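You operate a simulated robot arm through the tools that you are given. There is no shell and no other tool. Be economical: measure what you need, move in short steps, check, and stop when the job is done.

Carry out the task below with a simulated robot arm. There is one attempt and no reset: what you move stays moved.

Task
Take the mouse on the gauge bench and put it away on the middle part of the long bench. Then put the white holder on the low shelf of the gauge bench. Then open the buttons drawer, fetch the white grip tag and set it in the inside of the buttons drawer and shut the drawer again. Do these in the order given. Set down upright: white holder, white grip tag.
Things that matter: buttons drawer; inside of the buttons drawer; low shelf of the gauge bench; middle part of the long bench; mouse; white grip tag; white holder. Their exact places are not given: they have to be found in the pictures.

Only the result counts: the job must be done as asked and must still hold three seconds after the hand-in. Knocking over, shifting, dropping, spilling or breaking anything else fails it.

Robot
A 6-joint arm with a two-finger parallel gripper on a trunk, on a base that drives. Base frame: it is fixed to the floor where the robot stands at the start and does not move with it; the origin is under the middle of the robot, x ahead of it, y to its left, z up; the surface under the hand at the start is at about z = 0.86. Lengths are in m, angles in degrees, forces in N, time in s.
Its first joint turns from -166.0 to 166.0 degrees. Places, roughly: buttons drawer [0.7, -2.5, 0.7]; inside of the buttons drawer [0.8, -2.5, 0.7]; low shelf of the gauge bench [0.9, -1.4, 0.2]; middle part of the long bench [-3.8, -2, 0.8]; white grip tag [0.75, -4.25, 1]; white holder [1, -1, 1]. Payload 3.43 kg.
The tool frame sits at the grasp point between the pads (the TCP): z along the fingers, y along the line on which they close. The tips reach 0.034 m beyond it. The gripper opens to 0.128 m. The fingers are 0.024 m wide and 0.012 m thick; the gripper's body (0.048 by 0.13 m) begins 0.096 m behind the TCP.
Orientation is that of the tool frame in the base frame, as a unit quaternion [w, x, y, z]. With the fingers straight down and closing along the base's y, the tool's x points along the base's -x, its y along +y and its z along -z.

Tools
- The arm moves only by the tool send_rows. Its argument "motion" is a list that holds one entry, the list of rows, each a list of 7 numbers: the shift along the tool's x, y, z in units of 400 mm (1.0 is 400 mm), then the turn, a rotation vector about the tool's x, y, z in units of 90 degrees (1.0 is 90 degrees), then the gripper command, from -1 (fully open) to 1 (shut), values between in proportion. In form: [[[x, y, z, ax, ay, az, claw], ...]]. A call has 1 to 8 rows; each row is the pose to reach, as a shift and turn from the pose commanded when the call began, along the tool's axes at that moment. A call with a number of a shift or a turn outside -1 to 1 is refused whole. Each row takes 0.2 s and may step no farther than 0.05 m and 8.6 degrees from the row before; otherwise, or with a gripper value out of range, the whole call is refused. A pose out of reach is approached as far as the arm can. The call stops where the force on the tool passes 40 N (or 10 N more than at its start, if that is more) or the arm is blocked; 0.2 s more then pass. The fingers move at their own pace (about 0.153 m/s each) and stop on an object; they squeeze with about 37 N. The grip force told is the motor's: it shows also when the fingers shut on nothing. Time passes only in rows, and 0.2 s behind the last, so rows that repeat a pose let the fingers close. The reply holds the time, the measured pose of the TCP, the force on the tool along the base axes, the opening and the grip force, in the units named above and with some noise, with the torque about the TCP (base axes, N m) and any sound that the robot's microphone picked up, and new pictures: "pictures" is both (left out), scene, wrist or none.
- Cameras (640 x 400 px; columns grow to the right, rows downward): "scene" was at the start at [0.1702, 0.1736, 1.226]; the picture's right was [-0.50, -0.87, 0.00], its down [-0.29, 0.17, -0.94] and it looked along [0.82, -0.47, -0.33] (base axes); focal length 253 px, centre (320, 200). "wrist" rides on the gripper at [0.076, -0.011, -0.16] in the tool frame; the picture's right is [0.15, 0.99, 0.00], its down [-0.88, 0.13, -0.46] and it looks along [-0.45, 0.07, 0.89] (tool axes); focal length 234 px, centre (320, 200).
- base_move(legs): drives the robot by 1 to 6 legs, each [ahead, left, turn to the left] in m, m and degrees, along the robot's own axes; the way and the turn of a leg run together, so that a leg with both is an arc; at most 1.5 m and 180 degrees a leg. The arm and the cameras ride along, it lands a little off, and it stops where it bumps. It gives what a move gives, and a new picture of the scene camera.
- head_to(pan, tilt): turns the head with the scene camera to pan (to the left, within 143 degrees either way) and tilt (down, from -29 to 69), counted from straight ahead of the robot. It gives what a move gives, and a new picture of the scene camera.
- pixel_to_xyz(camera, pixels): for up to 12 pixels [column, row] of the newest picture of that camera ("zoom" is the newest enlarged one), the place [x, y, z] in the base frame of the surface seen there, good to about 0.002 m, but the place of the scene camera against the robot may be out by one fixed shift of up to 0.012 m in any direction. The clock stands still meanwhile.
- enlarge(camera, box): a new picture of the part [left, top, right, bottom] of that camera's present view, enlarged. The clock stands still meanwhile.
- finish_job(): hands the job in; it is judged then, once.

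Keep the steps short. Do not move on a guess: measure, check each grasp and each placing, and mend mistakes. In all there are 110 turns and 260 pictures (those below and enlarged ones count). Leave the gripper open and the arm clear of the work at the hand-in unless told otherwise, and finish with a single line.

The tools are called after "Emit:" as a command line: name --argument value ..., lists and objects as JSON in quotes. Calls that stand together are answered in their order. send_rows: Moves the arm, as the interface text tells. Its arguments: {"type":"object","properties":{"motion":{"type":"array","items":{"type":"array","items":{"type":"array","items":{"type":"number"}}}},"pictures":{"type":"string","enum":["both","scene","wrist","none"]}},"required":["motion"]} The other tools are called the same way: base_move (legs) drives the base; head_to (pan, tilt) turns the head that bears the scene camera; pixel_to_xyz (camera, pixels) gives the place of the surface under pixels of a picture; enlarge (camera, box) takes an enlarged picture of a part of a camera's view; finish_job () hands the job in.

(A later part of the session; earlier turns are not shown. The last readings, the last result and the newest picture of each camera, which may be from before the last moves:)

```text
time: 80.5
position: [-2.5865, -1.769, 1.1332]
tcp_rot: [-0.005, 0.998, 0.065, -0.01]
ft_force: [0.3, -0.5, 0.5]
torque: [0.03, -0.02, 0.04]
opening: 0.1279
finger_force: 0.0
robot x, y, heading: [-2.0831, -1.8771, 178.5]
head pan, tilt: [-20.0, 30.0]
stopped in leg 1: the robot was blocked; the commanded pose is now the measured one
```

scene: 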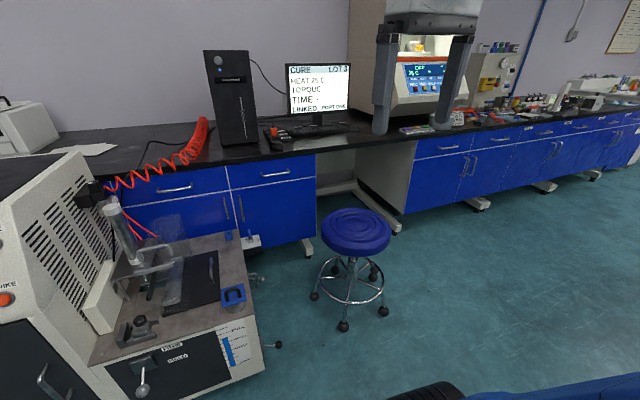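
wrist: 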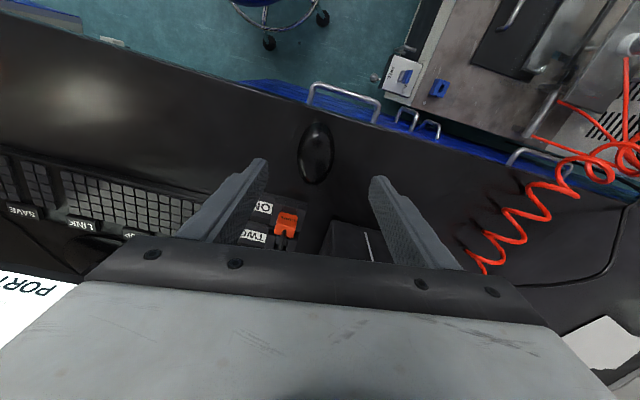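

Blocked behind by the trolley at x≈−1.65; move a little ahead, then right (+y), then turn.

Emit:
base_move --legs '[[0.06, 0, 0], [0, -0.5, 0], [0, 0, 180]]'

Emit:
head_to --pan -25 --tilt 25

```text
time: 91.5
position: [-1.6223, -1.4618, 1.1326]
tcp_rot: [0.01, -0.08, 0.997, -0.005]
ft_force: [0.6, 0.1, 0.4]
torque: [0.0, 0.0, -0.01]
opening: 0.1279
finger_force: 0.0
robot x, y, heading: [-2.135, -1.3671, 0.4]
head pan, tilt: [-20.0, 30.0]
```

scene: 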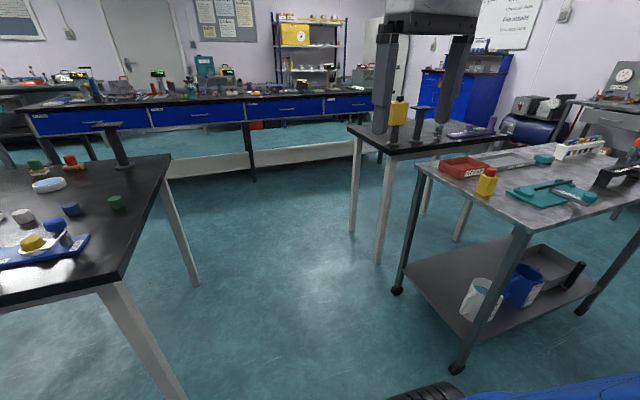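

```text
time: 92.2
position: [-1.6254, -1.4641, 1.1336]
tcp_rot: [0.009, -0.08, 0.997, -0.004]
ft_force: [0.5, 0.0, 0.0]
torque: [-0.02, -0.01, 0.0]
opening: 0.128
finger_force: 0.1
robot x, y, heading: [-2.1303, -1.3732, 0.1]
head pan, tilt: [-25.0, 25.0]
```

scene: 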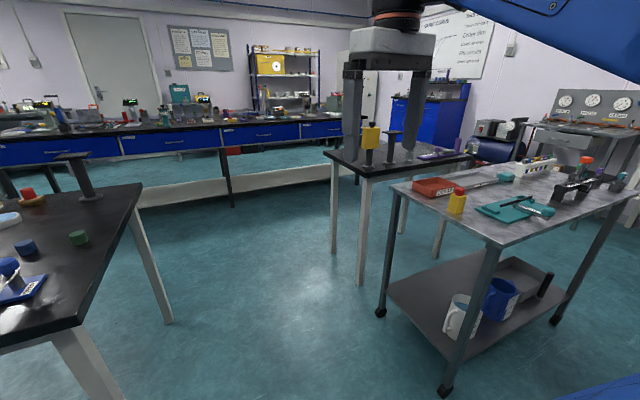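

Check the trolley caster place against the earlier reading (−1.596,−1.913).

Emit:
pixel_to_xyz --camera "scene" --pixels '[[446, 390], [381, 312], [360, 280], [333, 248], [231, 205], [360, 180], [170, 320]]'

Emit:
base_move --legs '[[1.4, 0, 0], [0.6, 0.02, 0]]'

Emit:
head_to --pan 0 --tilt 15

```text
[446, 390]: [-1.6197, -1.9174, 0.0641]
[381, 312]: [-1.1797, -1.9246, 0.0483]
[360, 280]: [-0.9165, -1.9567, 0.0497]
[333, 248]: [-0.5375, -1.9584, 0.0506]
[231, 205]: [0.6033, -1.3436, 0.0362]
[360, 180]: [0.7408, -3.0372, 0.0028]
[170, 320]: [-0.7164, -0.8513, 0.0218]
```

```text
time: 102.2
position: [0.3926, -1.4008, 1.1327]
tcp_rot: [0.009, -0.094, 0.996, -0.005]
ft_force: [0.0, 0.7, -0.4]
torque: [0.0, -0.05, 0.01]
opening: 0.128
finger_force: 0.1
robot x, y, heading: [-0.1162, -1.3191, 1.8]
head pan, tilt: [-25.0, 25.0]
```

scene: 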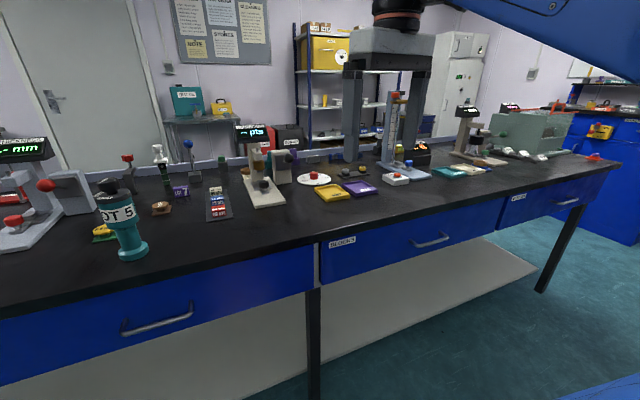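

```text
time: 103.1
position: [0.3926, -1.4002, 1.133]
tcp_rot: [0.01, -0.093, 0.996, -0.005]
ft_force: [0.0, -0.4, 0.3]
torque: [0.02, 0.01, 0.01]
opening: 0.1278
finger_force: 0.0
robot x, y, heading: [-0.1156, -1.3195, 1.5]
head pan, tilt: [0.0, 15.0]
```

scene: 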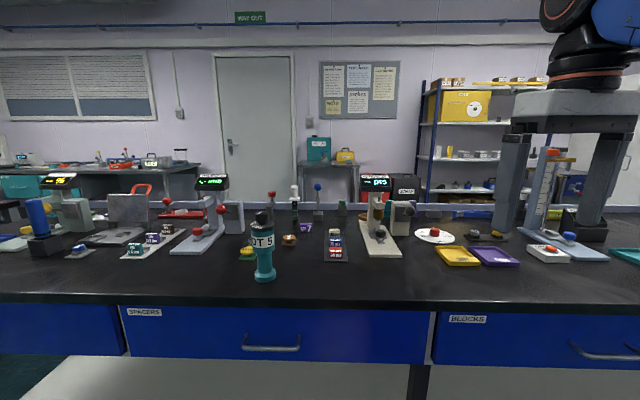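

Trolley not moved. Now look for the white holder around (1,−1,1): pixel near (295,195).

Emit:
enlarge --camera "scene" --box '[150, 150, 450, 300]'

Emit:
pixel_to_xyz --camera "scene" --pixels '[[295, 190], [293, 215], [271, 195], [317, 190], [335, 232], [240, 218], [304, 226], [290, 240], [264, 215], [340, 208], [300, 298]]'

```text
2.13 times, centred on (300, 225) of scene
```

zoom: 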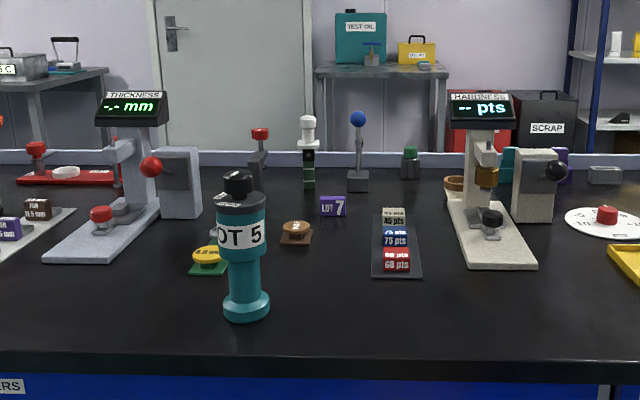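

```text
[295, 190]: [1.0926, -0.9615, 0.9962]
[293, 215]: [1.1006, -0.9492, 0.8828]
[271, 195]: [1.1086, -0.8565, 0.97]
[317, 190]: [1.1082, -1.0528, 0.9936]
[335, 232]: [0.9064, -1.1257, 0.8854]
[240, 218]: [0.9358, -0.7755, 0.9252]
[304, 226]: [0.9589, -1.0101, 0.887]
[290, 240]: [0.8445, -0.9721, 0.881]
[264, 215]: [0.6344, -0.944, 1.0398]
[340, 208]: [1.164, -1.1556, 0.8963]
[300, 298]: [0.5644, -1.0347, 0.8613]
```

Emit:
enlarge --camera "scene" --box '[260, 170, 340, 230]'

Emit:
pixel_to_xyz --camera "zoom" --pixels '[[270, 120], [270, 150], [270, 195], [250, 195], [293, 195], [265, 225], [250, 260], [285, 260], [268, 290], [258, 150], [285, 165], [300, 200]]'

```text
6.67 times, centred on (300, 200) of scene
```

zoom: 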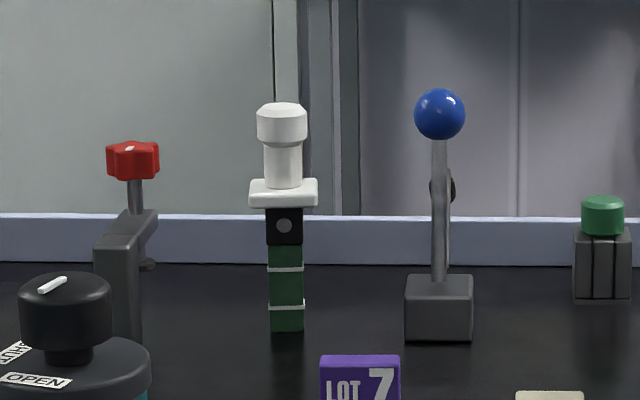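

```text
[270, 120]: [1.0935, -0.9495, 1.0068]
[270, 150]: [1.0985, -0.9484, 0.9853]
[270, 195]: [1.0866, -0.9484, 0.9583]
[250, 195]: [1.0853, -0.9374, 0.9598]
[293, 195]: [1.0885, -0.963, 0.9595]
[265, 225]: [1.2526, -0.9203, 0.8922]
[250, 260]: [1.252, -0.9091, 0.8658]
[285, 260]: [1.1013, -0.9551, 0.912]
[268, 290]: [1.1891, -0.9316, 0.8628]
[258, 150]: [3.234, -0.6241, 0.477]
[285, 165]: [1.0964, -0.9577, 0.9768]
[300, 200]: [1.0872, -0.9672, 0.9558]
```

The white holder is the tall thing at (1.09,−0.953), white handle z≈0.955–1.015 above a dark/green body. Now I'll look at the low shelf.

Emit:
head_to --pan 0 --tilt 50

Emit:
pixel_to_xyz --camera "scene" --pixels '[[320, 80], [200, 60], [320, 150], [200, 200], [200, 150], [500, 150], [400, 200], [150, 250], [500, 220], [300, 250], [320, 20]]'

```text
time: 104.1
position: [0.3916, -1.4007, 1.133]
tcp_rot: [0.01, -0.094, 0.995, -0.004]
ft_force: [-0.3, 0.4, -0.4]
torque: [-0.01, -0.01, 0.03]
opening: 0.128
finger_force: 0.0
robot x, y, heading: [-0.1193, -1.3178, 1.7]
head pan, tilt: [0.0, 50.0]
```

scene: 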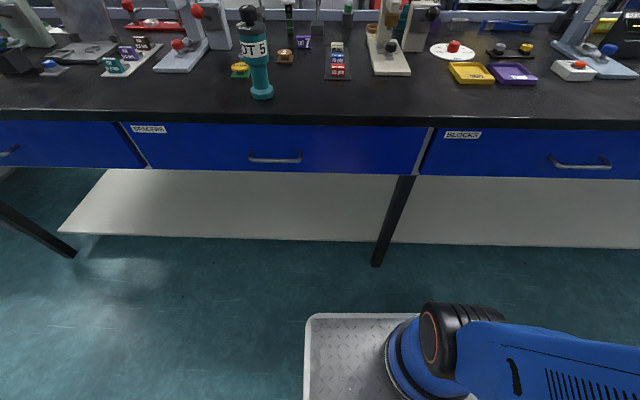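

```text
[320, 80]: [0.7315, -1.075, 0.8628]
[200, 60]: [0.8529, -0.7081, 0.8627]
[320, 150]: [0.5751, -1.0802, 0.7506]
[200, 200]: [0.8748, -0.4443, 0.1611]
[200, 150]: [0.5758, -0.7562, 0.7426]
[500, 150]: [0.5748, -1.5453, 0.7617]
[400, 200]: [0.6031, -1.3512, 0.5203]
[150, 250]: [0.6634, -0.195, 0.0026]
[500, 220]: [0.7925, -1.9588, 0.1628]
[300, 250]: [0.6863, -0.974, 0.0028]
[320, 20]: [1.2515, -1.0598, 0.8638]
```

Emit:
pixel_to_xyz --camera "scene" --pixels '[[300, 236], [300, 230], [70, 228], [300, 178], [300, 170], [300, 118], [300, 124], [250, 160], [377, 262], [420, 236], [600, 242], [110, 172]]'

```text
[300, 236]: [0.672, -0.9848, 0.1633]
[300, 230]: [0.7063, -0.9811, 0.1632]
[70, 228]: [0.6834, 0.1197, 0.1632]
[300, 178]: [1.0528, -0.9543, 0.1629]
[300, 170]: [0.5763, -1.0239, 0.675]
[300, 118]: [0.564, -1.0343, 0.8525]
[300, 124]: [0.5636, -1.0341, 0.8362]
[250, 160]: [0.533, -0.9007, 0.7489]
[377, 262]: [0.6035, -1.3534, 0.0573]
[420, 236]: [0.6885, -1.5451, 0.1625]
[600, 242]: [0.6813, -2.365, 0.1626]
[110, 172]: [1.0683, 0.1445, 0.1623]
```

Shelf top z=0.163, its front edge x≈0.665, set back under the bench (front 0.562, drawer bottom z≈0.67). So I'll grip the holder's white square flange with the tool pitched 45° forward, and later reach under the bench from farther back. Drive to face the holder.

Emit:
base_move --legs '[[0, 0, -1.6], [0, 0.42, 0], [0.12, 0, 0]]'

Emit:
head_to --pan -10 --tilt 22

```text
time: 107.9
position: [0.5062, -0.9825, 1.1352]
tcp_rot: [0.01, -0.086, 0.996, -0.003]
ft_force: [-0.4, 0.1, 0.4]
torque: [-0.02, -0.02, 0.01]
opening: 0.1278
finger_force: 0.0
robot x, y, heading: [-0.0038, -0.8911, 0.9]
head pan, tilt: [0.0, 50.0]
```

scene: 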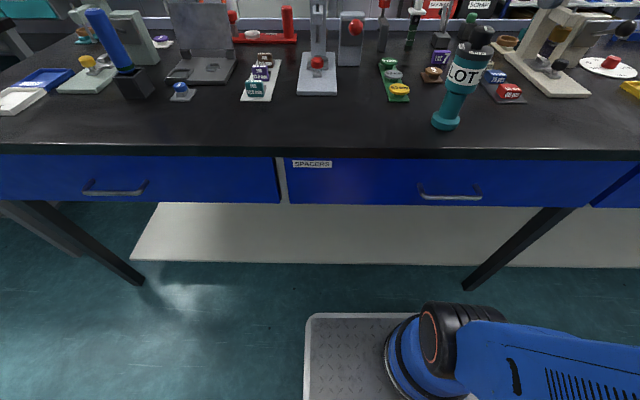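

```text
time: 108.8
position: [0.5054, -0.9829, 1.1338]
tcp_rot: [0.01, -0.086, 0.996, -0.004]
ft_force: [-0.7, -0.2, 0.6]
torque: [0.02, 0.01, 0.03]
opening: 0.128
finger_force: 0.0
robot x, y, heading: [0.0007, -0.8946, 1.2]
head pan, tilt: [-10.0, 22.0]
```

scene: 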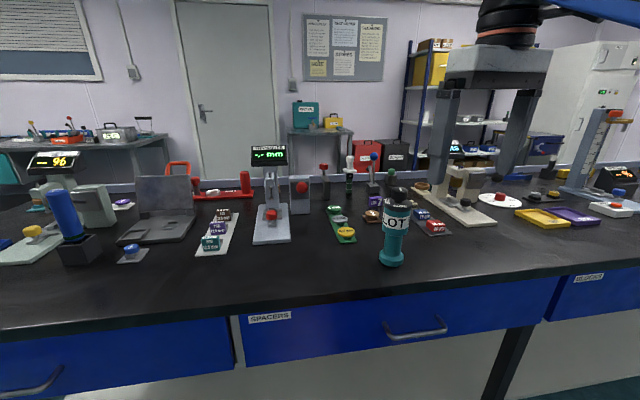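

Emit:
enlarge --camera "scene" --box '[310, 145, 400, 215]'

Emit:
pixel_to_xyz --camera "zoom" --pixels '[[285, 125], [260, 195], [300, 195], [243, 187], [322, 187], [282, 180], [282, 215], [282, 300], [282, 340], [110, 160], [440, 130], [425, 280]]'

```text
5.71 times, centred on (355, 180) of scene
```

zoom: 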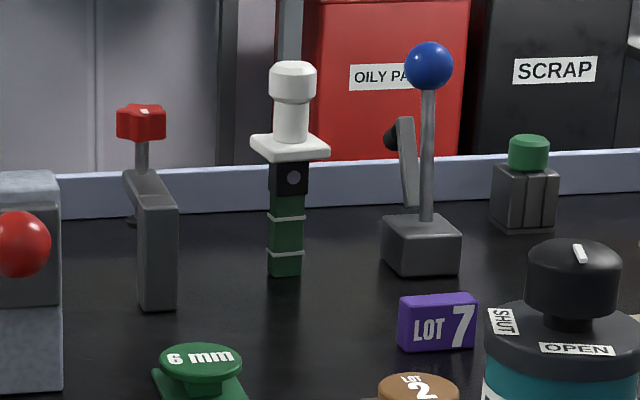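

```text
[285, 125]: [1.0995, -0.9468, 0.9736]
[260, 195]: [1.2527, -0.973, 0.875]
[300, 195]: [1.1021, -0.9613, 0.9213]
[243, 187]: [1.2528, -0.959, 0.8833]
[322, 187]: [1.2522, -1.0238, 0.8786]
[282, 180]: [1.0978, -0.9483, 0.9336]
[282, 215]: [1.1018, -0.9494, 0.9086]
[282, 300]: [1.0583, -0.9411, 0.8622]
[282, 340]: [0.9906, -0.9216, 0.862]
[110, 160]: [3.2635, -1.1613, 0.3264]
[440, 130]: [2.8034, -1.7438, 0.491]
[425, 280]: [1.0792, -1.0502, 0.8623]
```

Emit:
pixel_to_xyz --camera "zoom" --pixels '[[253, 147], [260, 154], [268, 158], [290, 158], [315, 158], [325, 152], [258, 140], [280, 146], [310, 150], [290, 72], [275, 80], [312, 80]]'

```text
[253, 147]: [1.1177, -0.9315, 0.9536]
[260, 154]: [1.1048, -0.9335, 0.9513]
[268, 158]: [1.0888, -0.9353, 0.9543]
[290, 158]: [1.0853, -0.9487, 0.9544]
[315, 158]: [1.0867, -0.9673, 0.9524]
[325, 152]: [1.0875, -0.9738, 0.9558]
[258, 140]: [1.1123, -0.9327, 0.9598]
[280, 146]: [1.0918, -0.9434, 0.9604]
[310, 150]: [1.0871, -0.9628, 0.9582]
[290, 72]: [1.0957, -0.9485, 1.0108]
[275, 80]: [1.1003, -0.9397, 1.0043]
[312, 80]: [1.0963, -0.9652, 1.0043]
```

Flange is square, ~40 mm, aligned with the axes, centre ≈(1.106,−0.954,0.954). First move forward over the front items and straighten yaw.

Emit:
send_rows --motion '[[[-0.107, -0.008, -0.02, 0, 0, 0.016, -0.1], [-0.214, -0.016, -0.04, 0, 0, 0.032, -0.1], [-0.321, -0.024, -0.06, 0, 0, 0.048, -0.1], [-0.428, -0.032, -0.075, 0, 0, 0.064, -0.1], [-0.535, -0.04, -0.075, 0, 0, 0.08, -0.1], [-0.642, -0.048, -0.075, 0, 0, 0.095, -0.1], [-0.751, -0.057, -0.075, 0, 0, 0.11, -0.1]]]' --pictures "none"

Emit:
send_rows --motion '[[[-0.06, 0, 0, 0, -0.085, 0, -0.1], [-0.12, 0, 0, 0, -0.17, 0, -0.1], [-0.18, 0, 0, 0, -0.255, 0, -0.1], [-0.24, 0, 0, 0, -0.34, 0, -0.1], [-0.3, 0, 0, 0, -0.42, 0, -0.1], [-0.36, 0, 0, 0, -0.5, 0, -0.1]]]'

```text
time: 110.4
position: [0.8032, -0.9518, 1.1696]
tcp_rot: [0.013, -0.001, 1.0, -0.004]
ft_force: [-0.8, -0.4, 1.5]
torque: [0.01, -0.07, 0.04]
opening: 0.0703
finger_force: 0.0
robot x, y, heading: [0.0017, -0.8983, 0.7]
head pan, tilt: [-10.0, 22.0]
```

```text
time: 111.8
position: [0.9491, -0.9533, 1.1722]
tcp_rot: [0.393, -0.001, 0.92, -0.004]
ft_force: [0.3, 0.3, -0.2]
torque: [-0.01, 0.04, 0.01]
opening: 0.0702
finger_force: 0.0
robot x, y, heading: [-0.0017, -0.8932, 0.7]
head pan, tilt: [-10.0, 22.0]
```

scene: 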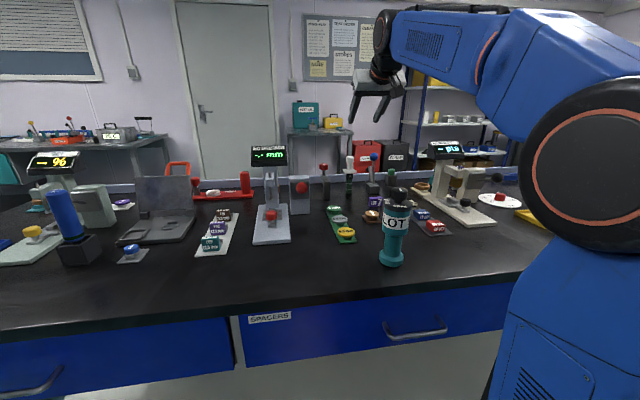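
wrist: 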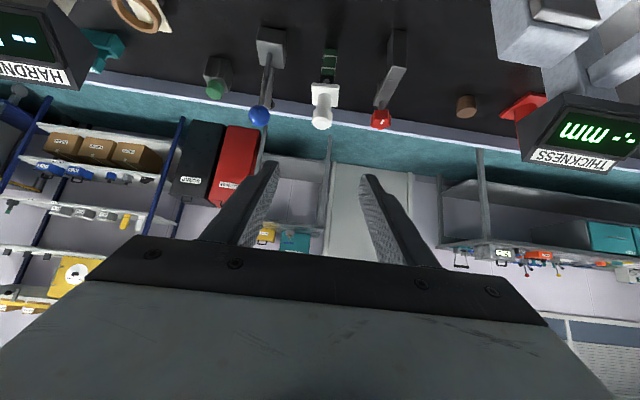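

Pitched 46°. The holder shows at wrist pixel (325,100). Measure it with the wrist camera.

Emit:
pixel_to_xyz --camera "wrist" --pixels '[[325, 92], [314, 88], [338, 88], [322, 118], [325, 106], [330, 70], [330, 54], [313, 104], [338, 104], [382, 118], [260, 116], [398, 50]]'

Emit:
enlarge --camera "wrist" --box '[240, 20, 420, 140]'

```text
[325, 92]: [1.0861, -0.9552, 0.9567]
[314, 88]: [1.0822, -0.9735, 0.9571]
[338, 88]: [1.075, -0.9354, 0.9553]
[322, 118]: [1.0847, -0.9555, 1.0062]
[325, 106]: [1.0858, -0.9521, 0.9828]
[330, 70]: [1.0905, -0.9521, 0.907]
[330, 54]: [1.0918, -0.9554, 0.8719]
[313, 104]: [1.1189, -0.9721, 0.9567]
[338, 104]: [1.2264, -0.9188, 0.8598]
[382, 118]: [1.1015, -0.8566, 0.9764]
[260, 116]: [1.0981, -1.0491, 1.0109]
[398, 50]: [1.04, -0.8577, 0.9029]
```

```text
3.33 times, centred on (330, 80) of wrist
```

zoom: 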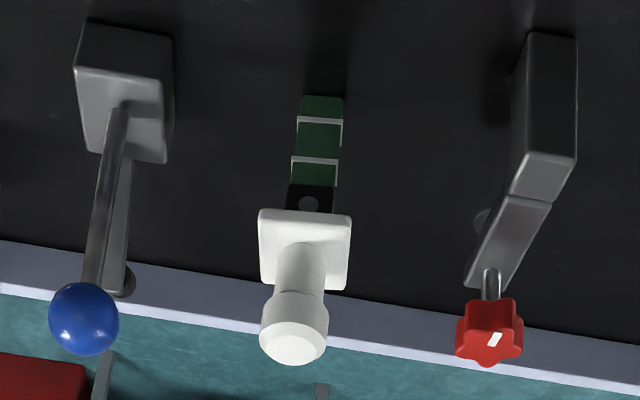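

Wrist reading: flange centre (1.097,−0.9545,0.954). Approach along the tool axis: first to 0.1 m short.

Emit:
send_rows --motion '[[[0.034, -0.001, 0.1, 0, 0, 0, -0.1], [0.068, -0.002, 0.2, 0, 0, 0, -0.1], [0.1, -0.003, 0.3, 0, 0, 0, -0.1], [0.136, -0.003, 0.395, 0, 0, 0, -0.1]]]' --pictures "wrist"

```text
time: 112.8
position: [1.0216, -0.9564, 1.0215]
tcp_rot: [0.393, -0.002, 0.919, -0.003]
ft_force: [0.3, 0.2, 0.2]
torque: [0.02, -0.05, 0.0]
opening: 0.0706
finger_force: 0.2
robot x, y, heading: [-0.003, -0.897, 1.0]
head pan, tilt: [-10.0, 22.0]
```

wrist: 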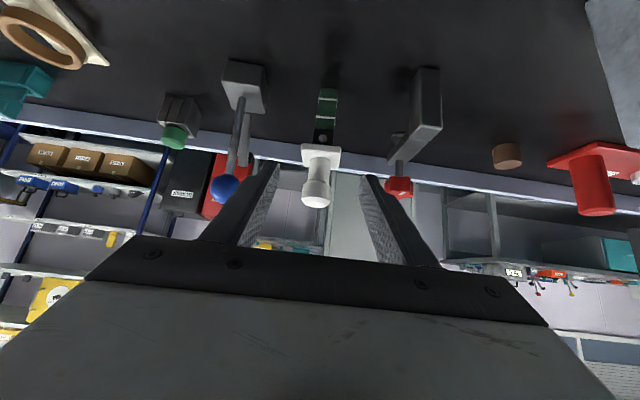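

Emit:
send_rows --motion '[[[0, 0.003, 0.09, 0, 0, 0, -0.1], [-0.005, 0.004, 0.17, 0, 0, 0, -0.1], [-0.01, 0.005, 0.252, 0, 0, 0, -0.1], [-0.01, 0.005, 0.252, 0, 0, 0, -0.1]]]'

```text
time: 113.8
position: [1.1042, -0.9546, 0.9588]
tcp_rot: [0.392, -0.002, 0.92, -0.003]
ft_force: [0.2, -0.3, 0.0]
torque: [0.0, 0.0, 0.0]
opening: 0.0702
finger_force: 0.1
robot x, y, heading: [-0.0033, -0.8921, 1.0]
head pan, tilt: [-10.0, 22.0]
```

scene: 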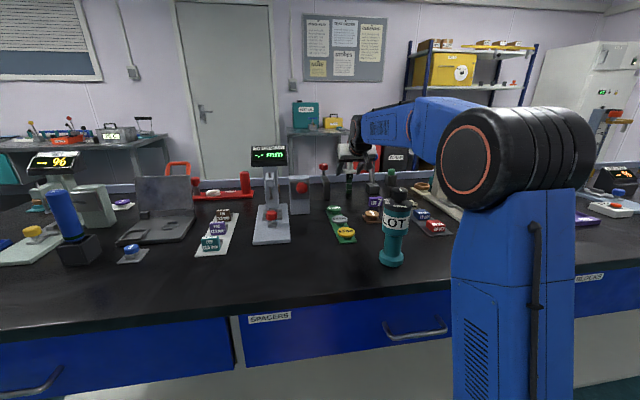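
wrist: 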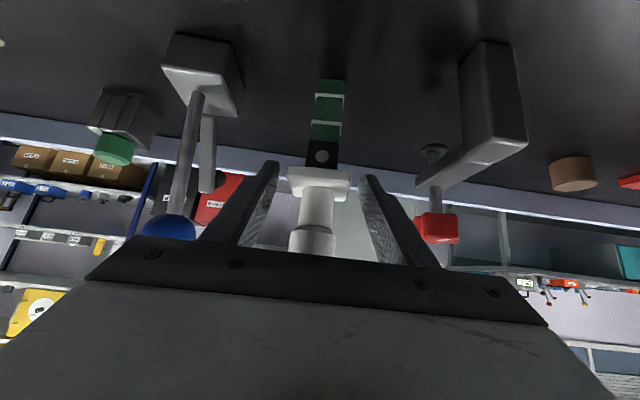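

Slight correction of 7 mm along tool x, then close.

Emit:
send_rows --motion '[[[0.018, 0, 0, 0, 0, 0, -0.1], [0.018, 0, 0, 0, 0, 0, 0.2], [0.018, 0, 0, 0, 0, 0, 0.5], [0.018, 0, 0, 0, 0, 0, 1], [0.018, 0, 0, 0, 0, 0, 1], [0.018, 0, 0, 0, 0, 0, 1]]]'

```text
time: 115.2
position: [1.0983, -0.9539, 0.9529]
tcp_rot: [0.393, -0.001, 0.92, -0.004]
ft_force: [1.3, 0.4, 2.2]
torque: [0.02, -0.13, -0.04]
opening: 0.0434
finger_force: 37.4
robot x, y, heading: [-0.0035, -0.8955, 0.8]
head pan, tilt: [-10.0, 22.0]
```

scene: 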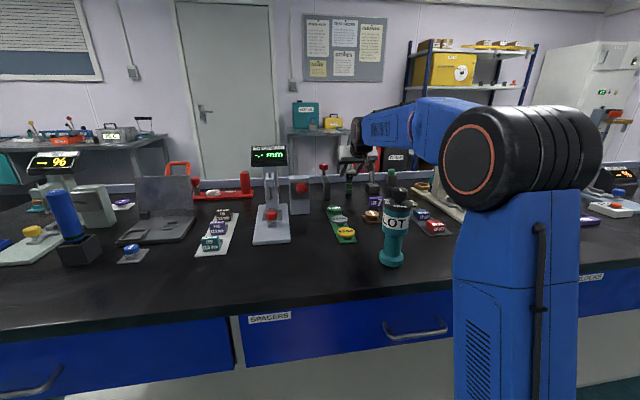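
wrist: 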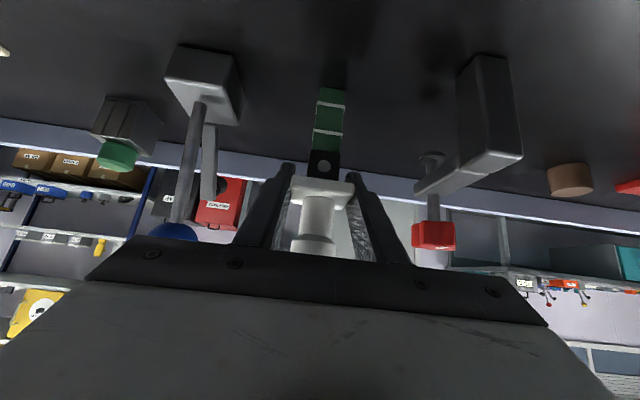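

Gripped the flange (0.043). Lift straight up 0.04 slowly and check that the dark/green body comes along.

Emit:
send_rows --motion '[[[-0.018, 0, -0.017, 0, 0, 0, 1], [-0.036, 0, -0.035, 0, 0, 0, 1], [-0.072, 0, -0.07, 0, 0, 0, 1]]]'

```text
time: 116.0
position: [1.099, -0.9553, 0.9928]
tcp_rot: [0.392, -0.001, 0.92, -0.003]
ft_force: [0.5, 0.7, -1.3]
torque: [-0.03, 0.0, 0.0]
opening: 0.0437
finger_force: 36.8
robot x, y, heading: [-0.0061, -0.8941, 0.9]
head pan, tilt: [-10.0, 22.0]
```

scene: 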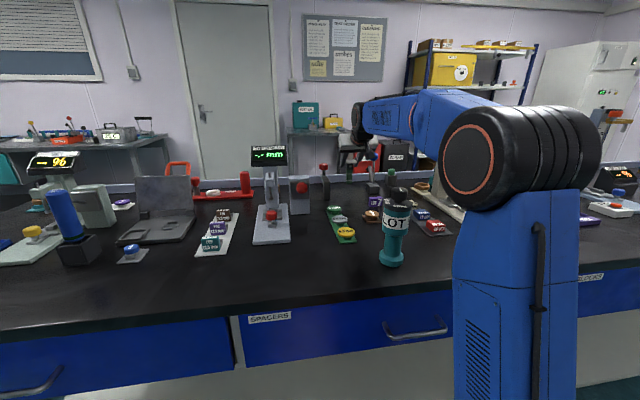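
wrist: 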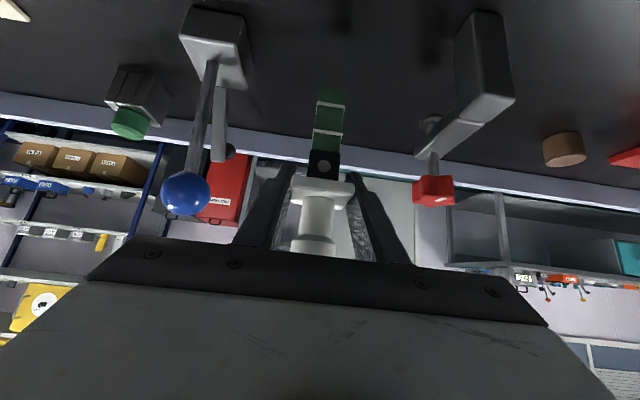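

The whole holder came up as one piece (bottom 0.091 below the TCP). Lift to about z 1.22.

Emit:
send_rows --motion '[[[-0.07, 0, -0.067, 0, 0, 0, 1], [-0.14, 0, -0.134, 0, 0, 0, 1], [-0.21, 0, -0.2, 0, 0, 0, 1], [-0.28, 0, -0.267, 0, 0, 0, 1], [-0.35, 0, -0.334, 0, 0, 0, 1], [-0.414, 0, -0.399, 0, 0, 0, 1]]]' --pictures "none"

Emit:
base_move --legs '[[-0.15, 0, 0]]'

```text
time: 117.4
position: [1.0971, -0.9538, 1.2208]
tcp_rot: [0.392, -0.001, 0.92, -0.003]
ft_force: [-0.5, 0.3, -0.4]
torque: [0.01, -0.01, 0.01]
opening: 0.0432
finger_force: 36.7
robot x, y, heading: [-0.0029, -0.8943, 0.9]
head pan, tilt: [-10.0, 22.0]
```

```text
time: 118.8
position: [0.9511, -0.9519, 1.2218]
tcp_rot: [0.392, -0.003, 0.92, -0.002]
ft_force: [-0.2, -0.6, -1.0]
torque: [0.0, -0.02, -0.02]
opening: 0.0437
finger_force: 36.9
robot x, y, heading: [-0.1518, -0.895, 1.0]
head pan, tilt: [-10.0, 22.0]
```

scene: 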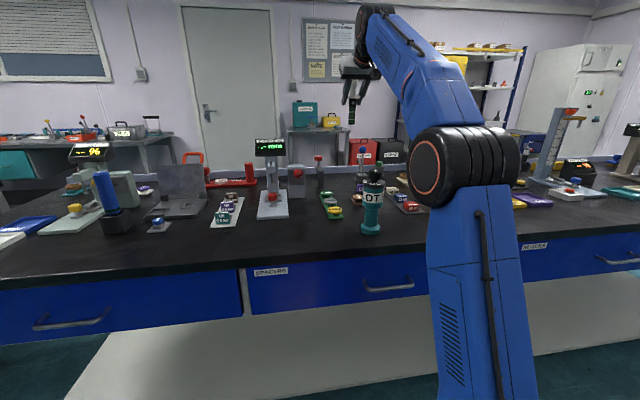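

Retract the arm by 0.35 at this height (passes above the LOT 5 bottle, top ≈1.05).

Emit:
send_rows --motion '[[[0.076, 0, -0.079, 0, 0, 0, 1], [0.152, 0, -0.158, 0, 0, 0, 1], [0.228, 0, -0.236, 0, 0, 0, 1], [0.304, 0, -0.315, 0, 0, 0, 1], [0.38, 0, -0.394, 0, 0, 0, 1], [0.456, 0, -0.472, 0, 0, 0, 1], [0.532, 0, -0.551, 0, 0, 0, 1], [0.607, 0, -0.63, 0, 0, 0, 1]]]' --pictures "none"

Emit:
base_move --legs '[[0, 0, -1], [0, -0.52, 0]]'

```text
time: 120.6
position: [0.6023, -0.9544, 1.2193]
tcp_rot: [0.391, -0.003, 0.92, -0.003]
ft_force: [0.7, 0.2, -1.0]
torque: [-0.04, 0.0, -0.01]
opening: 0.0437
finger_force: 37.6
robot x, y, heading: [-0.1463, -0.8976, 1.2]
head pan, tilt: [-10.0, 22.0]
```

```text
time: 124.0
position: [0.6007, -1.4917, 1.2212]
tcp_rot: [0.393, 0.007, 0.92, -0.007]
ft_force: [0.3, -0.1, -1.0]
torque: [-0.01, 0.03, 0.03]
opening: 0.0437
finger_force: 36.9
robot x, y, heading: [-0.1509, -1.418, -0.3]
head pan, tilt: [-10.0, 22.0]
```

scene: 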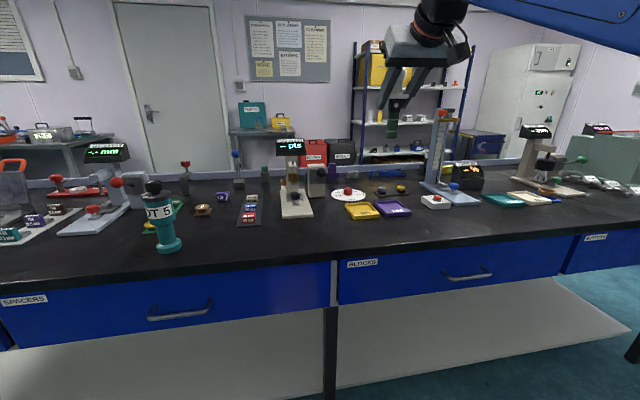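

Now back 0.35 and right a little so the arm can be lowered in the aisle, clear of the leg at y −1.35.

Emit:
base_move --legs '[[-0.35, -0.03, 0]]'

Emit:
head_to --pan -10 --tilt 38

```text
time: 126.2
position: [0.2577, -1.5288, 1.2217]
tcp_rot: [0.393, 0.014, 0.92, -0.01]
ft_force: [-0.7, 0.4, -1.2]
torque: [-0.02, -0.02, -0.04]
opening: 0.0434
finger_force: 37.5
robot x, y, heading: [-0.4912, -1.4464, -1.1]
head pan, tilt: [-10.0, 22.0]
```

scene: 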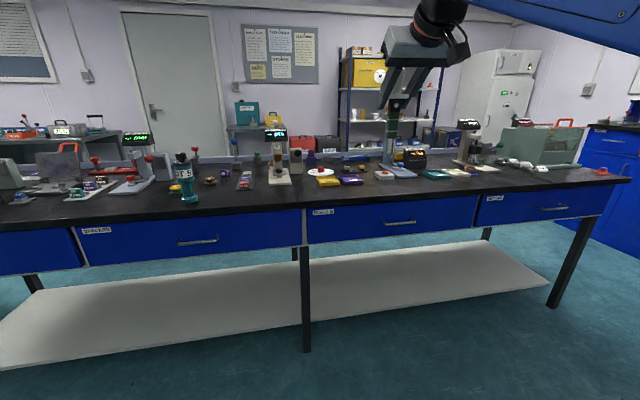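

```text
time: 127.0
position: [0.2572, -1.5283, 1.2219]
tcp_rot: [0.392, 0.012, 0.92, -0.009]
ft_force: [-0.5, -0.1, -1.1]
torque: [0.0, 0.0, 0.01]
opening: 0.0434
finger_force: 37.1
robot x, y, heading: [-0.495, -1.4474, -1.1]
head pan, tilt: [-10.0, 38.0]
```

scene: 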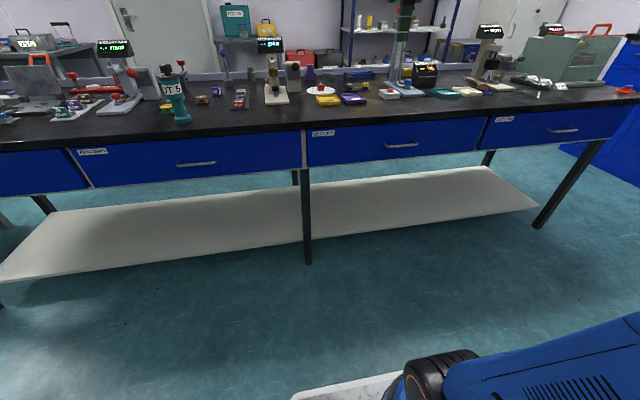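

Lower in the aisle while moving slightly forward.

Emit:
send_rows --motion '[[[0.0506, 0, 0.1097, 0, 0, 0, 1], [0.1012, 0, 0.2194, 0, 0, 0, 1], [0.1518, 0, 0.3291, 0, 0, 0, 1], [0.2024, 0, 0.4388, 0, 0, 0, 1], [0.253, 0, 0.5485, 0, 0, 0, 1], [0.3036, 0, 0.6582, 0, 0, 0, 1], [0.3542, 0, 0.7679, 0, 0, 0, 1], [0.4048, 0, 0.8776, 0, 0, 0, 1]]]' --pictures "scene"

```text
time: 128.8
position: [0.3954, -1.5339, 0.8631]
tcp_rot: [0.392, 0.013, 0.92, -0.01]
ft_force: [-0.3, 0.0, -1.4]
torque: [0.02, 0.0, 0.01]
opening: 0.0435
finger_force: 37.0
robot x, y, heading: [-0.4884, -1.4436, -0.9]
head pan, tilt: [-10.0, 38.0]
```

scene: 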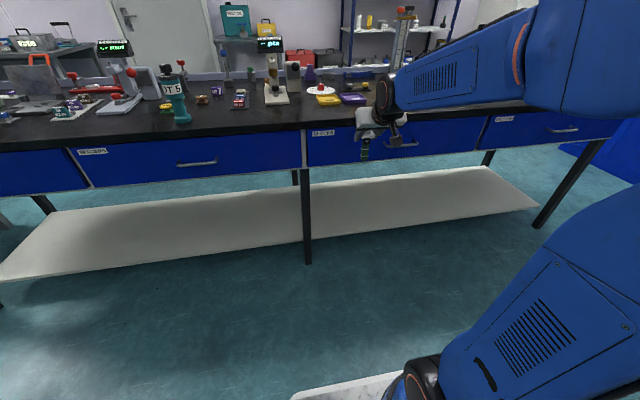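

Emit:
send_rows --motion '[[[0.0855, 0, 0.0825, 0, 0, 0, 1], [0.171, 0, 0.165, 0, 0, 0, 1], [0.2565, 0, 0.2475, 0, 0, 0, 1], [0.342, 0, 0.33, 0, 0, 0, 1], [0.4275, 0, 0.4125, 0, 0, 0, 1], [0.513, 0, 0.495, 0, 0, 0, 1], [0.5985, 0, 0.5775, 0, 0, 0, 1], [0.684, 0, 0.66, 0, 0, 0, 1]]]' --pictures "scene"

```text
time: 130.6
position: [0.4017, -1.5384, 0.4806]
tcp_rot: [0.393, 0.014, 0.92, -0.009]
ft_force: [0.1, 1.0, -0.3]
torque: [0.01, 0.06, 0.0]
opening: 0.0434
finger_force: 36.4
out of reach, approached as far as the arm can: row 4
robot x, y, heading: [-0.4901, -1.4442, -0.7]
head pan, tilt: [-10.0, 38.0]
```

scene: 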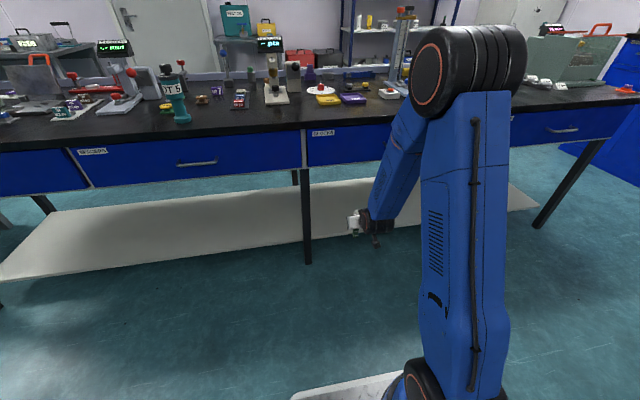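

The arm folded elbow-up. Check elbow and forearm clearance from the bench front (x 0.53).

Emit:
pixel_to_xyz --camera "scene" --pixels '[[430, 75], [500, 60], [420, 110], [400, 140], [385, 190], [372, 220], [356, 225], [355, 212], [355, 235]]'

```text
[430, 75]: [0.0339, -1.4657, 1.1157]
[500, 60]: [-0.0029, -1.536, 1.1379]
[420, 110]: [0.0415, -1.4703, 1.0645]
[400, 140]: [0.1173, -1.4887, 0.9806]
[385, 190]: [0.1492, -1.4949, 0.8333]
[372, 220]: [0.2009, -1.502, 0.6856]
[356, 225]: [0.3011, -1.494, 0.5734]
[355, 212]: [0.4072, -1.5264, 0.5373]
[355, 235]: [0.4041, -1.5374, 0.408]
```

Clear. Lower to z≈0.29, then push forward 0.2 and check.

Emit:
send_rows --motion '[[[0.0855, 0, 0.0825, 0, 0, 0, 1], [0.171, 0, 0.165, 0, 0, 0, 1], [0.2565, 0, 0.2475, 0, 0, 0, 1], [0.342, 0, 0.33, 0, 0, 0, 1], [0.2726, 0, 0.402, 0, 0, 0, 1], [0.2032, 0, 0.474, 0, 0, 0, 1], [0.1338, 0, 0.546, 0, 0, 0, 1], [0.0644, 0, 0.618, 0, 0, 0, 1]]]'

```text
time: 132.4
position: [0.5601, -1.5431, 0.2896]
tcp_rot: [0.392, 0.013, 0.92, -0.009]
ft_force: [0.1, -0.1, -1.5]
torque: [0.0, 0.01, 0.05]
opening: 0.0432
finger_force: 36.9
robot x, y, heading: [-0.4925, -1.4489, -0.7]
head pan, tilt: [-10.0, 38.0]
```

scene: 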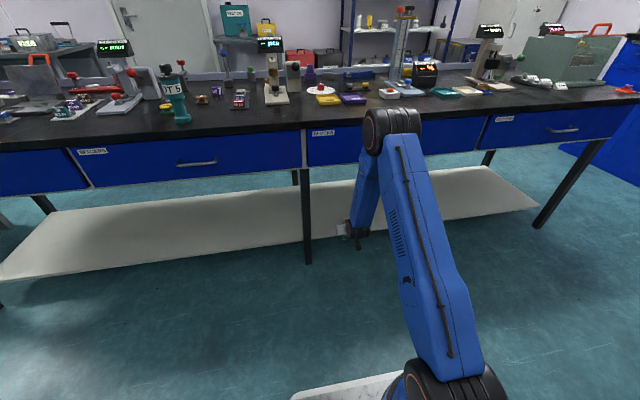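
wrist: 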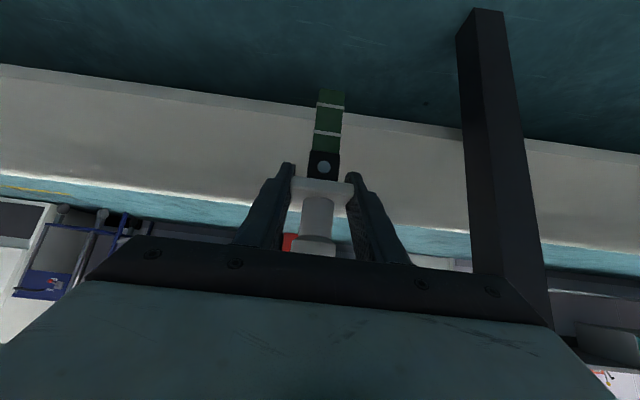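

Emit:
pixel_to_xyz --camera "wrist" --pixels '[[220, 150], [260, 130], [220, 110], [400, 170], [400, 140], [220, 180], [328, 95], [490, 200], [220, 195]]'

Emit:
send_rows --motion '[[[-0.0694, 0, 0.072, 0, 0, 0, 1], [-0.1388, 0, 0.144, 0, 0, 0, 1], [-0.2082, 0, 0.216, 0, 0, 0, 1], [-0.2776, 0, 0.288, 0, 0, 0, 1], [-0.36, 0, 0.374, 0, 0, 0, 1]]]'

```text
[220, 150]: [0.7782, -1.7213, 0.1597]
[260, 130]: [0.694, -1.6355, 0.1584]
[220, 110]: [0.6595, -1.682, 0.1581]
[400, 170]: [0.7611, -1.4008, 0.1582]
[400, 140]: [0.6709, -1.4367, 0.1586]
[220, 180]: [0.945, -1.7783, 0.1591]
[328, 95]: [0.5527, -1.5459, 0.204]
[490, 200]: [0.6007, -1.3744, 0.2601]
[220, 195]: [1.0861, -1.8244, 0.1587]
```

```text
time: 133.6
position: [0.7659, -1.5525, 0.2927]
tcp_rot: [0.392, 0.014, 0.92, -0.01]
ft_force: [-0.6, -0.1, -0.9]
torque: [-0.02, -0.01, 0.0]
opening: 0.0436
finger_force: 37.2
robot x, y, heading: [-0.4918, -1.4452, -0.9]
head pan, tilt: [-10.0, 38.0]
```

scene: 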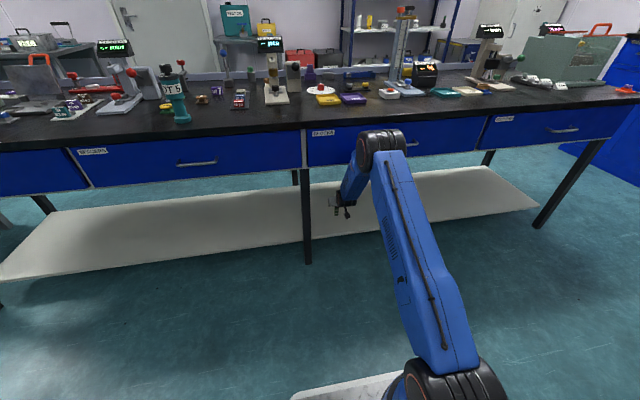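
wrist: 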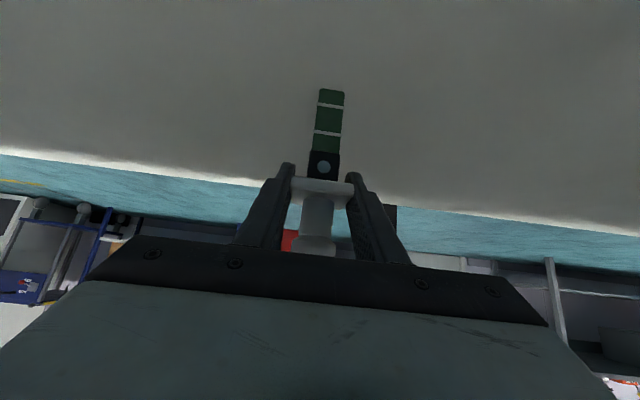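

Over the shelf (x 0.766). Shelf z by the wrist camera is 0.1587, so contact is expected at TCP z≈0.252. Lower gently.

Emit:
send_rows --motion '[[[0.03, 0, 0.029, 0, 0, 0, 1], [0.055, 0, 0.053, 0, 0, 0, 1], [0.0648, 0, 0.0625, 0, 0, 0, 1], [0.0684, 0, 0.066, 0, 0, 0, 1], [0.0702, 0, 0.0677, 0, 0, 0, 1]]]' --pictures "wrist"

```text
time: 134.8
position: [0.7668, -1.5517, 0.2522]
tcp_rot: [0.392, 0.013, 0.92, -0.009]
ft_force: [-0.8, -1.6, 6.0]
torque: [-0.06, 0.08, -0.02]
opening: 0.0435
finger_force: 36.7
robot x, y, heading: [-0.4931, -1.4462, -0.9]
head pan, tilt: [-10.0, 38.0]
```

wrist: 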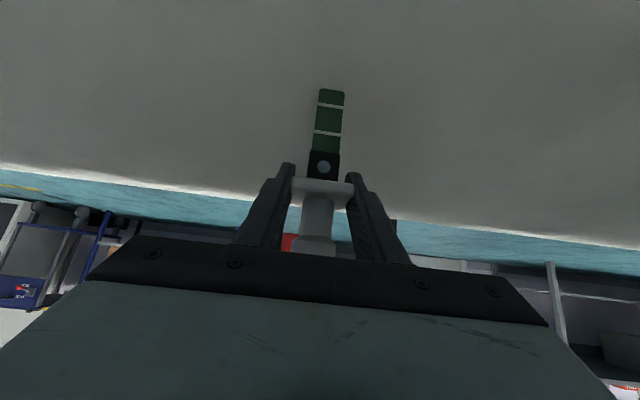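

Contact (6 N up). Ease up a hair and open slowly.

Emit:
send_rows --motion '[[[-0.001, 0, -0.001, 0, 0, 0, 1], [-0.001, 0, -0.001, 0, 0, 0, 0.28], [-0.001, 0, -0.001, 0, 0, 0, 0.22], [-0.001, 0, -0.001, 0, 0, 0, 0.1], [-0.001, 0, -0.001, 0, 0, 0, -0.1], [-0.001, 0, -0.001, 0, 0, 0, -0.1]]]' --pictures "wrist"

```text
time: 136.2
position: [0.7658, -1.5512, 0.2528]
tcp_rot: [0.393, 0.013, 0.92, -0.009]
ft_force: [-0.6, -0.6, -0.2]
torque: [-0.01, 0.02, 0.02]
opening: 0.0707
finger_force: 0.1
robot x, y, heading: [-0.4903, -1.4455, -0.9]
head pan, tilt: [-10.0, 38.0]
```

wrist: 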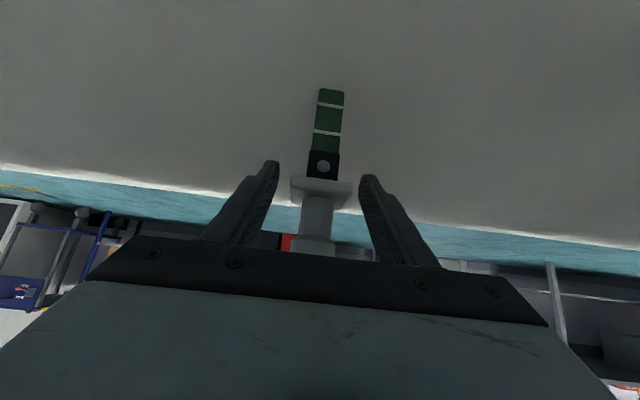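

Standing free. Withdraw along the tool axis, then straight back.

Emit:
send_rows --motion '[[[0, 0, -0.05, 0, 0, 0, -0.1], [0, 0, -0.14, 0, 0, 0, -0.1], [0, 0, -0.24, 0, 0, 0, -0.1], [0, 0, -0.34, 0, 0, 0, -0.1], [0.07, 0, -0.41, 0, 0, 0, -0.1], [0.14, 0, -0.48, 0, 0, 0, -0.1], [0.21, 0, -0.55, 0, 0, 0, -0.1], [0.28, 0, -0.62, 0, 0, 0, -0.1]]]'

```text
time: 138.0
position: [0.5091, -1.542, 0.3405]
tcp_rot: [0.392, 0.013, 0.92, -0.009]
ft_force: [-0.1, -0.1, 0.4]
torque: [0.0, -0.03, 0.01]
opening: 0.0702
finger_force: 0.0
robot x, y, heading: [-0.4882, -1.4437, -0.9]
head pan, tilt: [-10.0, 38.0]
```

scene: 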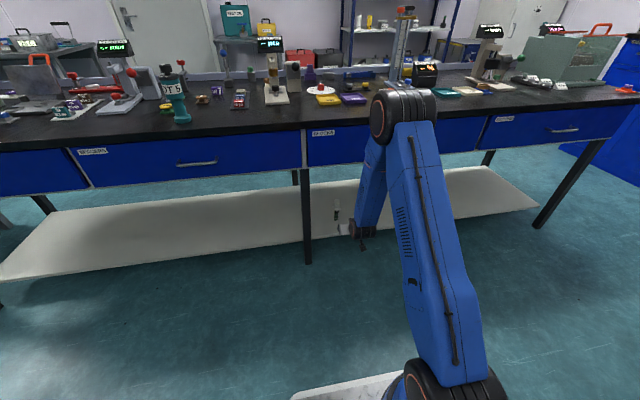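
wrist: 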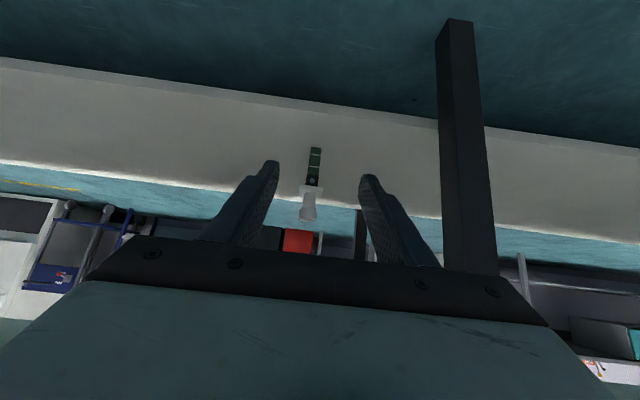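

The holder stands on the shelf. Now find the buttons drawer: enlarge the right end of the bench.

Emit:
enlarge --camera "scene" --box '[450, 60, 640, 180]'

Emit:
pixel_to_xyz --camera "scene" --pixels '[[562, 129], [545, 131], [580, 128], [482, 150], [620, 110], [505, 118], [540, 225], [540, 100], [632, 92]]'

Emit:
head_to --pan -75 --tilt 25

```text
3.33 times, centred on (545, 120) of scene
```

zoom: 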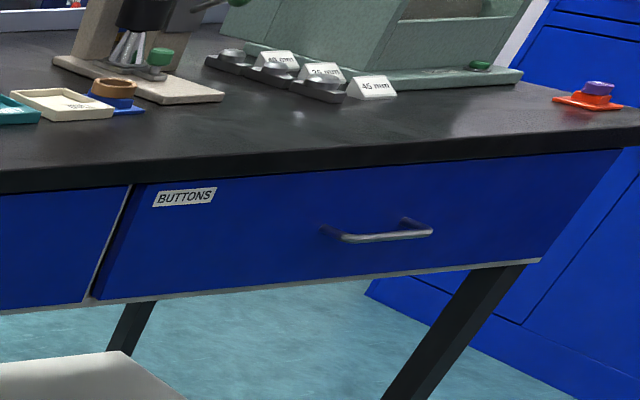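

```text
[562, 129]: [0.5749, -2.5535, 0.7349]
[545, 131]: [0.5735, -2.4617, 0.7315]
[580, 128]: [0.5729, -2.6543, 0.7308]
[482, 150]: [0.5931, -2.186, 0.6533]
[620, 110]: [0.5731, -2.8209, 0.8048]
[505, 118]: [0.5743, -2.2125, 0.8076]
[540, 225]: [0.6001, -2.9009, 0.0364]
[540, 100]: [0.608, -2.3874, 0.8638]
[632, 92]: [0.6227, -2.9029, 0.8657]
```

```text
time: 139.3
position: [0.5105, -1.5433, 0.3422]
tcp_rot: [0.392, 0.013, 0.92, -0.01]
ft_force: [-0.7, -0.7, 0.0]
torque: [0.02, -0.02, 0.0]
opening: 0.0705
finger_force: 0.1
robot x, y, heading: [-0.4892, -1.4479, -1.0]
head pan, tilt: [-75.0, 25.0]
```

scene: 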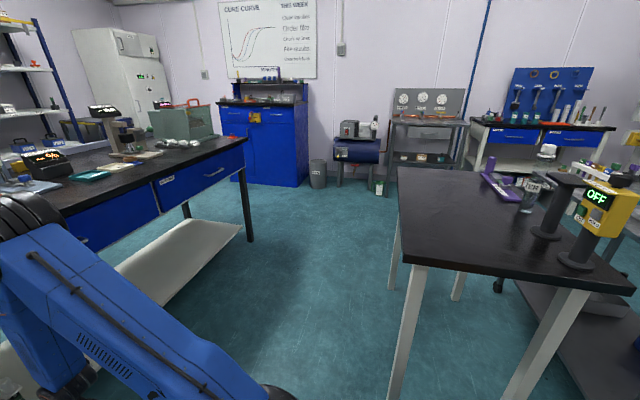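

Buttons drawer: front x≈0.573, y −2.19..−2.83, handle bar about (0.535,−2.555,0.735). Now look at the blue cabinet at y≈−4.2 for the grip tag.

Emit:
enlarge --camera "scene" --box '[200, 60, 340, 150]'

Emit:
pixel_to_xyz --camera "scene" --pixels '[[265, 100], [240, 100], [300, 100], [270, 150], [308, 185], [246, 240], [319, 185], [345, 180], [400, 165], [265, 104]]'

```text
4.44 times, centred on (270, 105) of scene
```

zoom: 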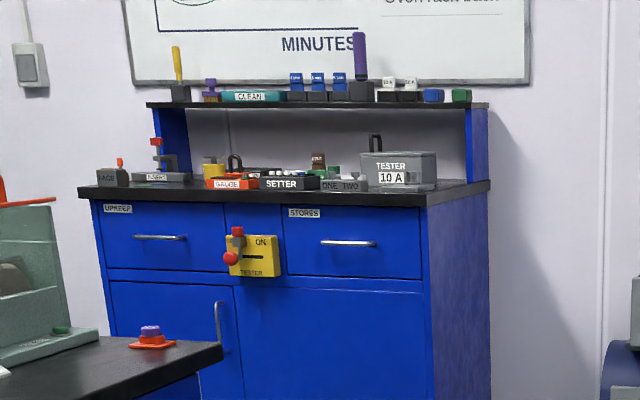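

```text
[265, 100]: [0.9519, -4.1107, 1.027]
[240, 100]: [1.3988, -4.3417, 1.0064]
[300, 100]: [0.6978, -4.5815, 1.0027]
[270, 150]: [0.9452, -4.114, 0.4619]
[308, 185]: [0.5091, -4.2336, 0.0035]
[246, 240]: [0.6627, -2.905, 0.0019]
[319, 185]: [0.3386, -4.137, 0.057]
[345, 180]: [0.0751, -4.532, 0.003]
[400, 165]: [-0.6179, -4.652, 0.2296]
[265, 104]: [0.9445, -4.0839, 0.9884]
```

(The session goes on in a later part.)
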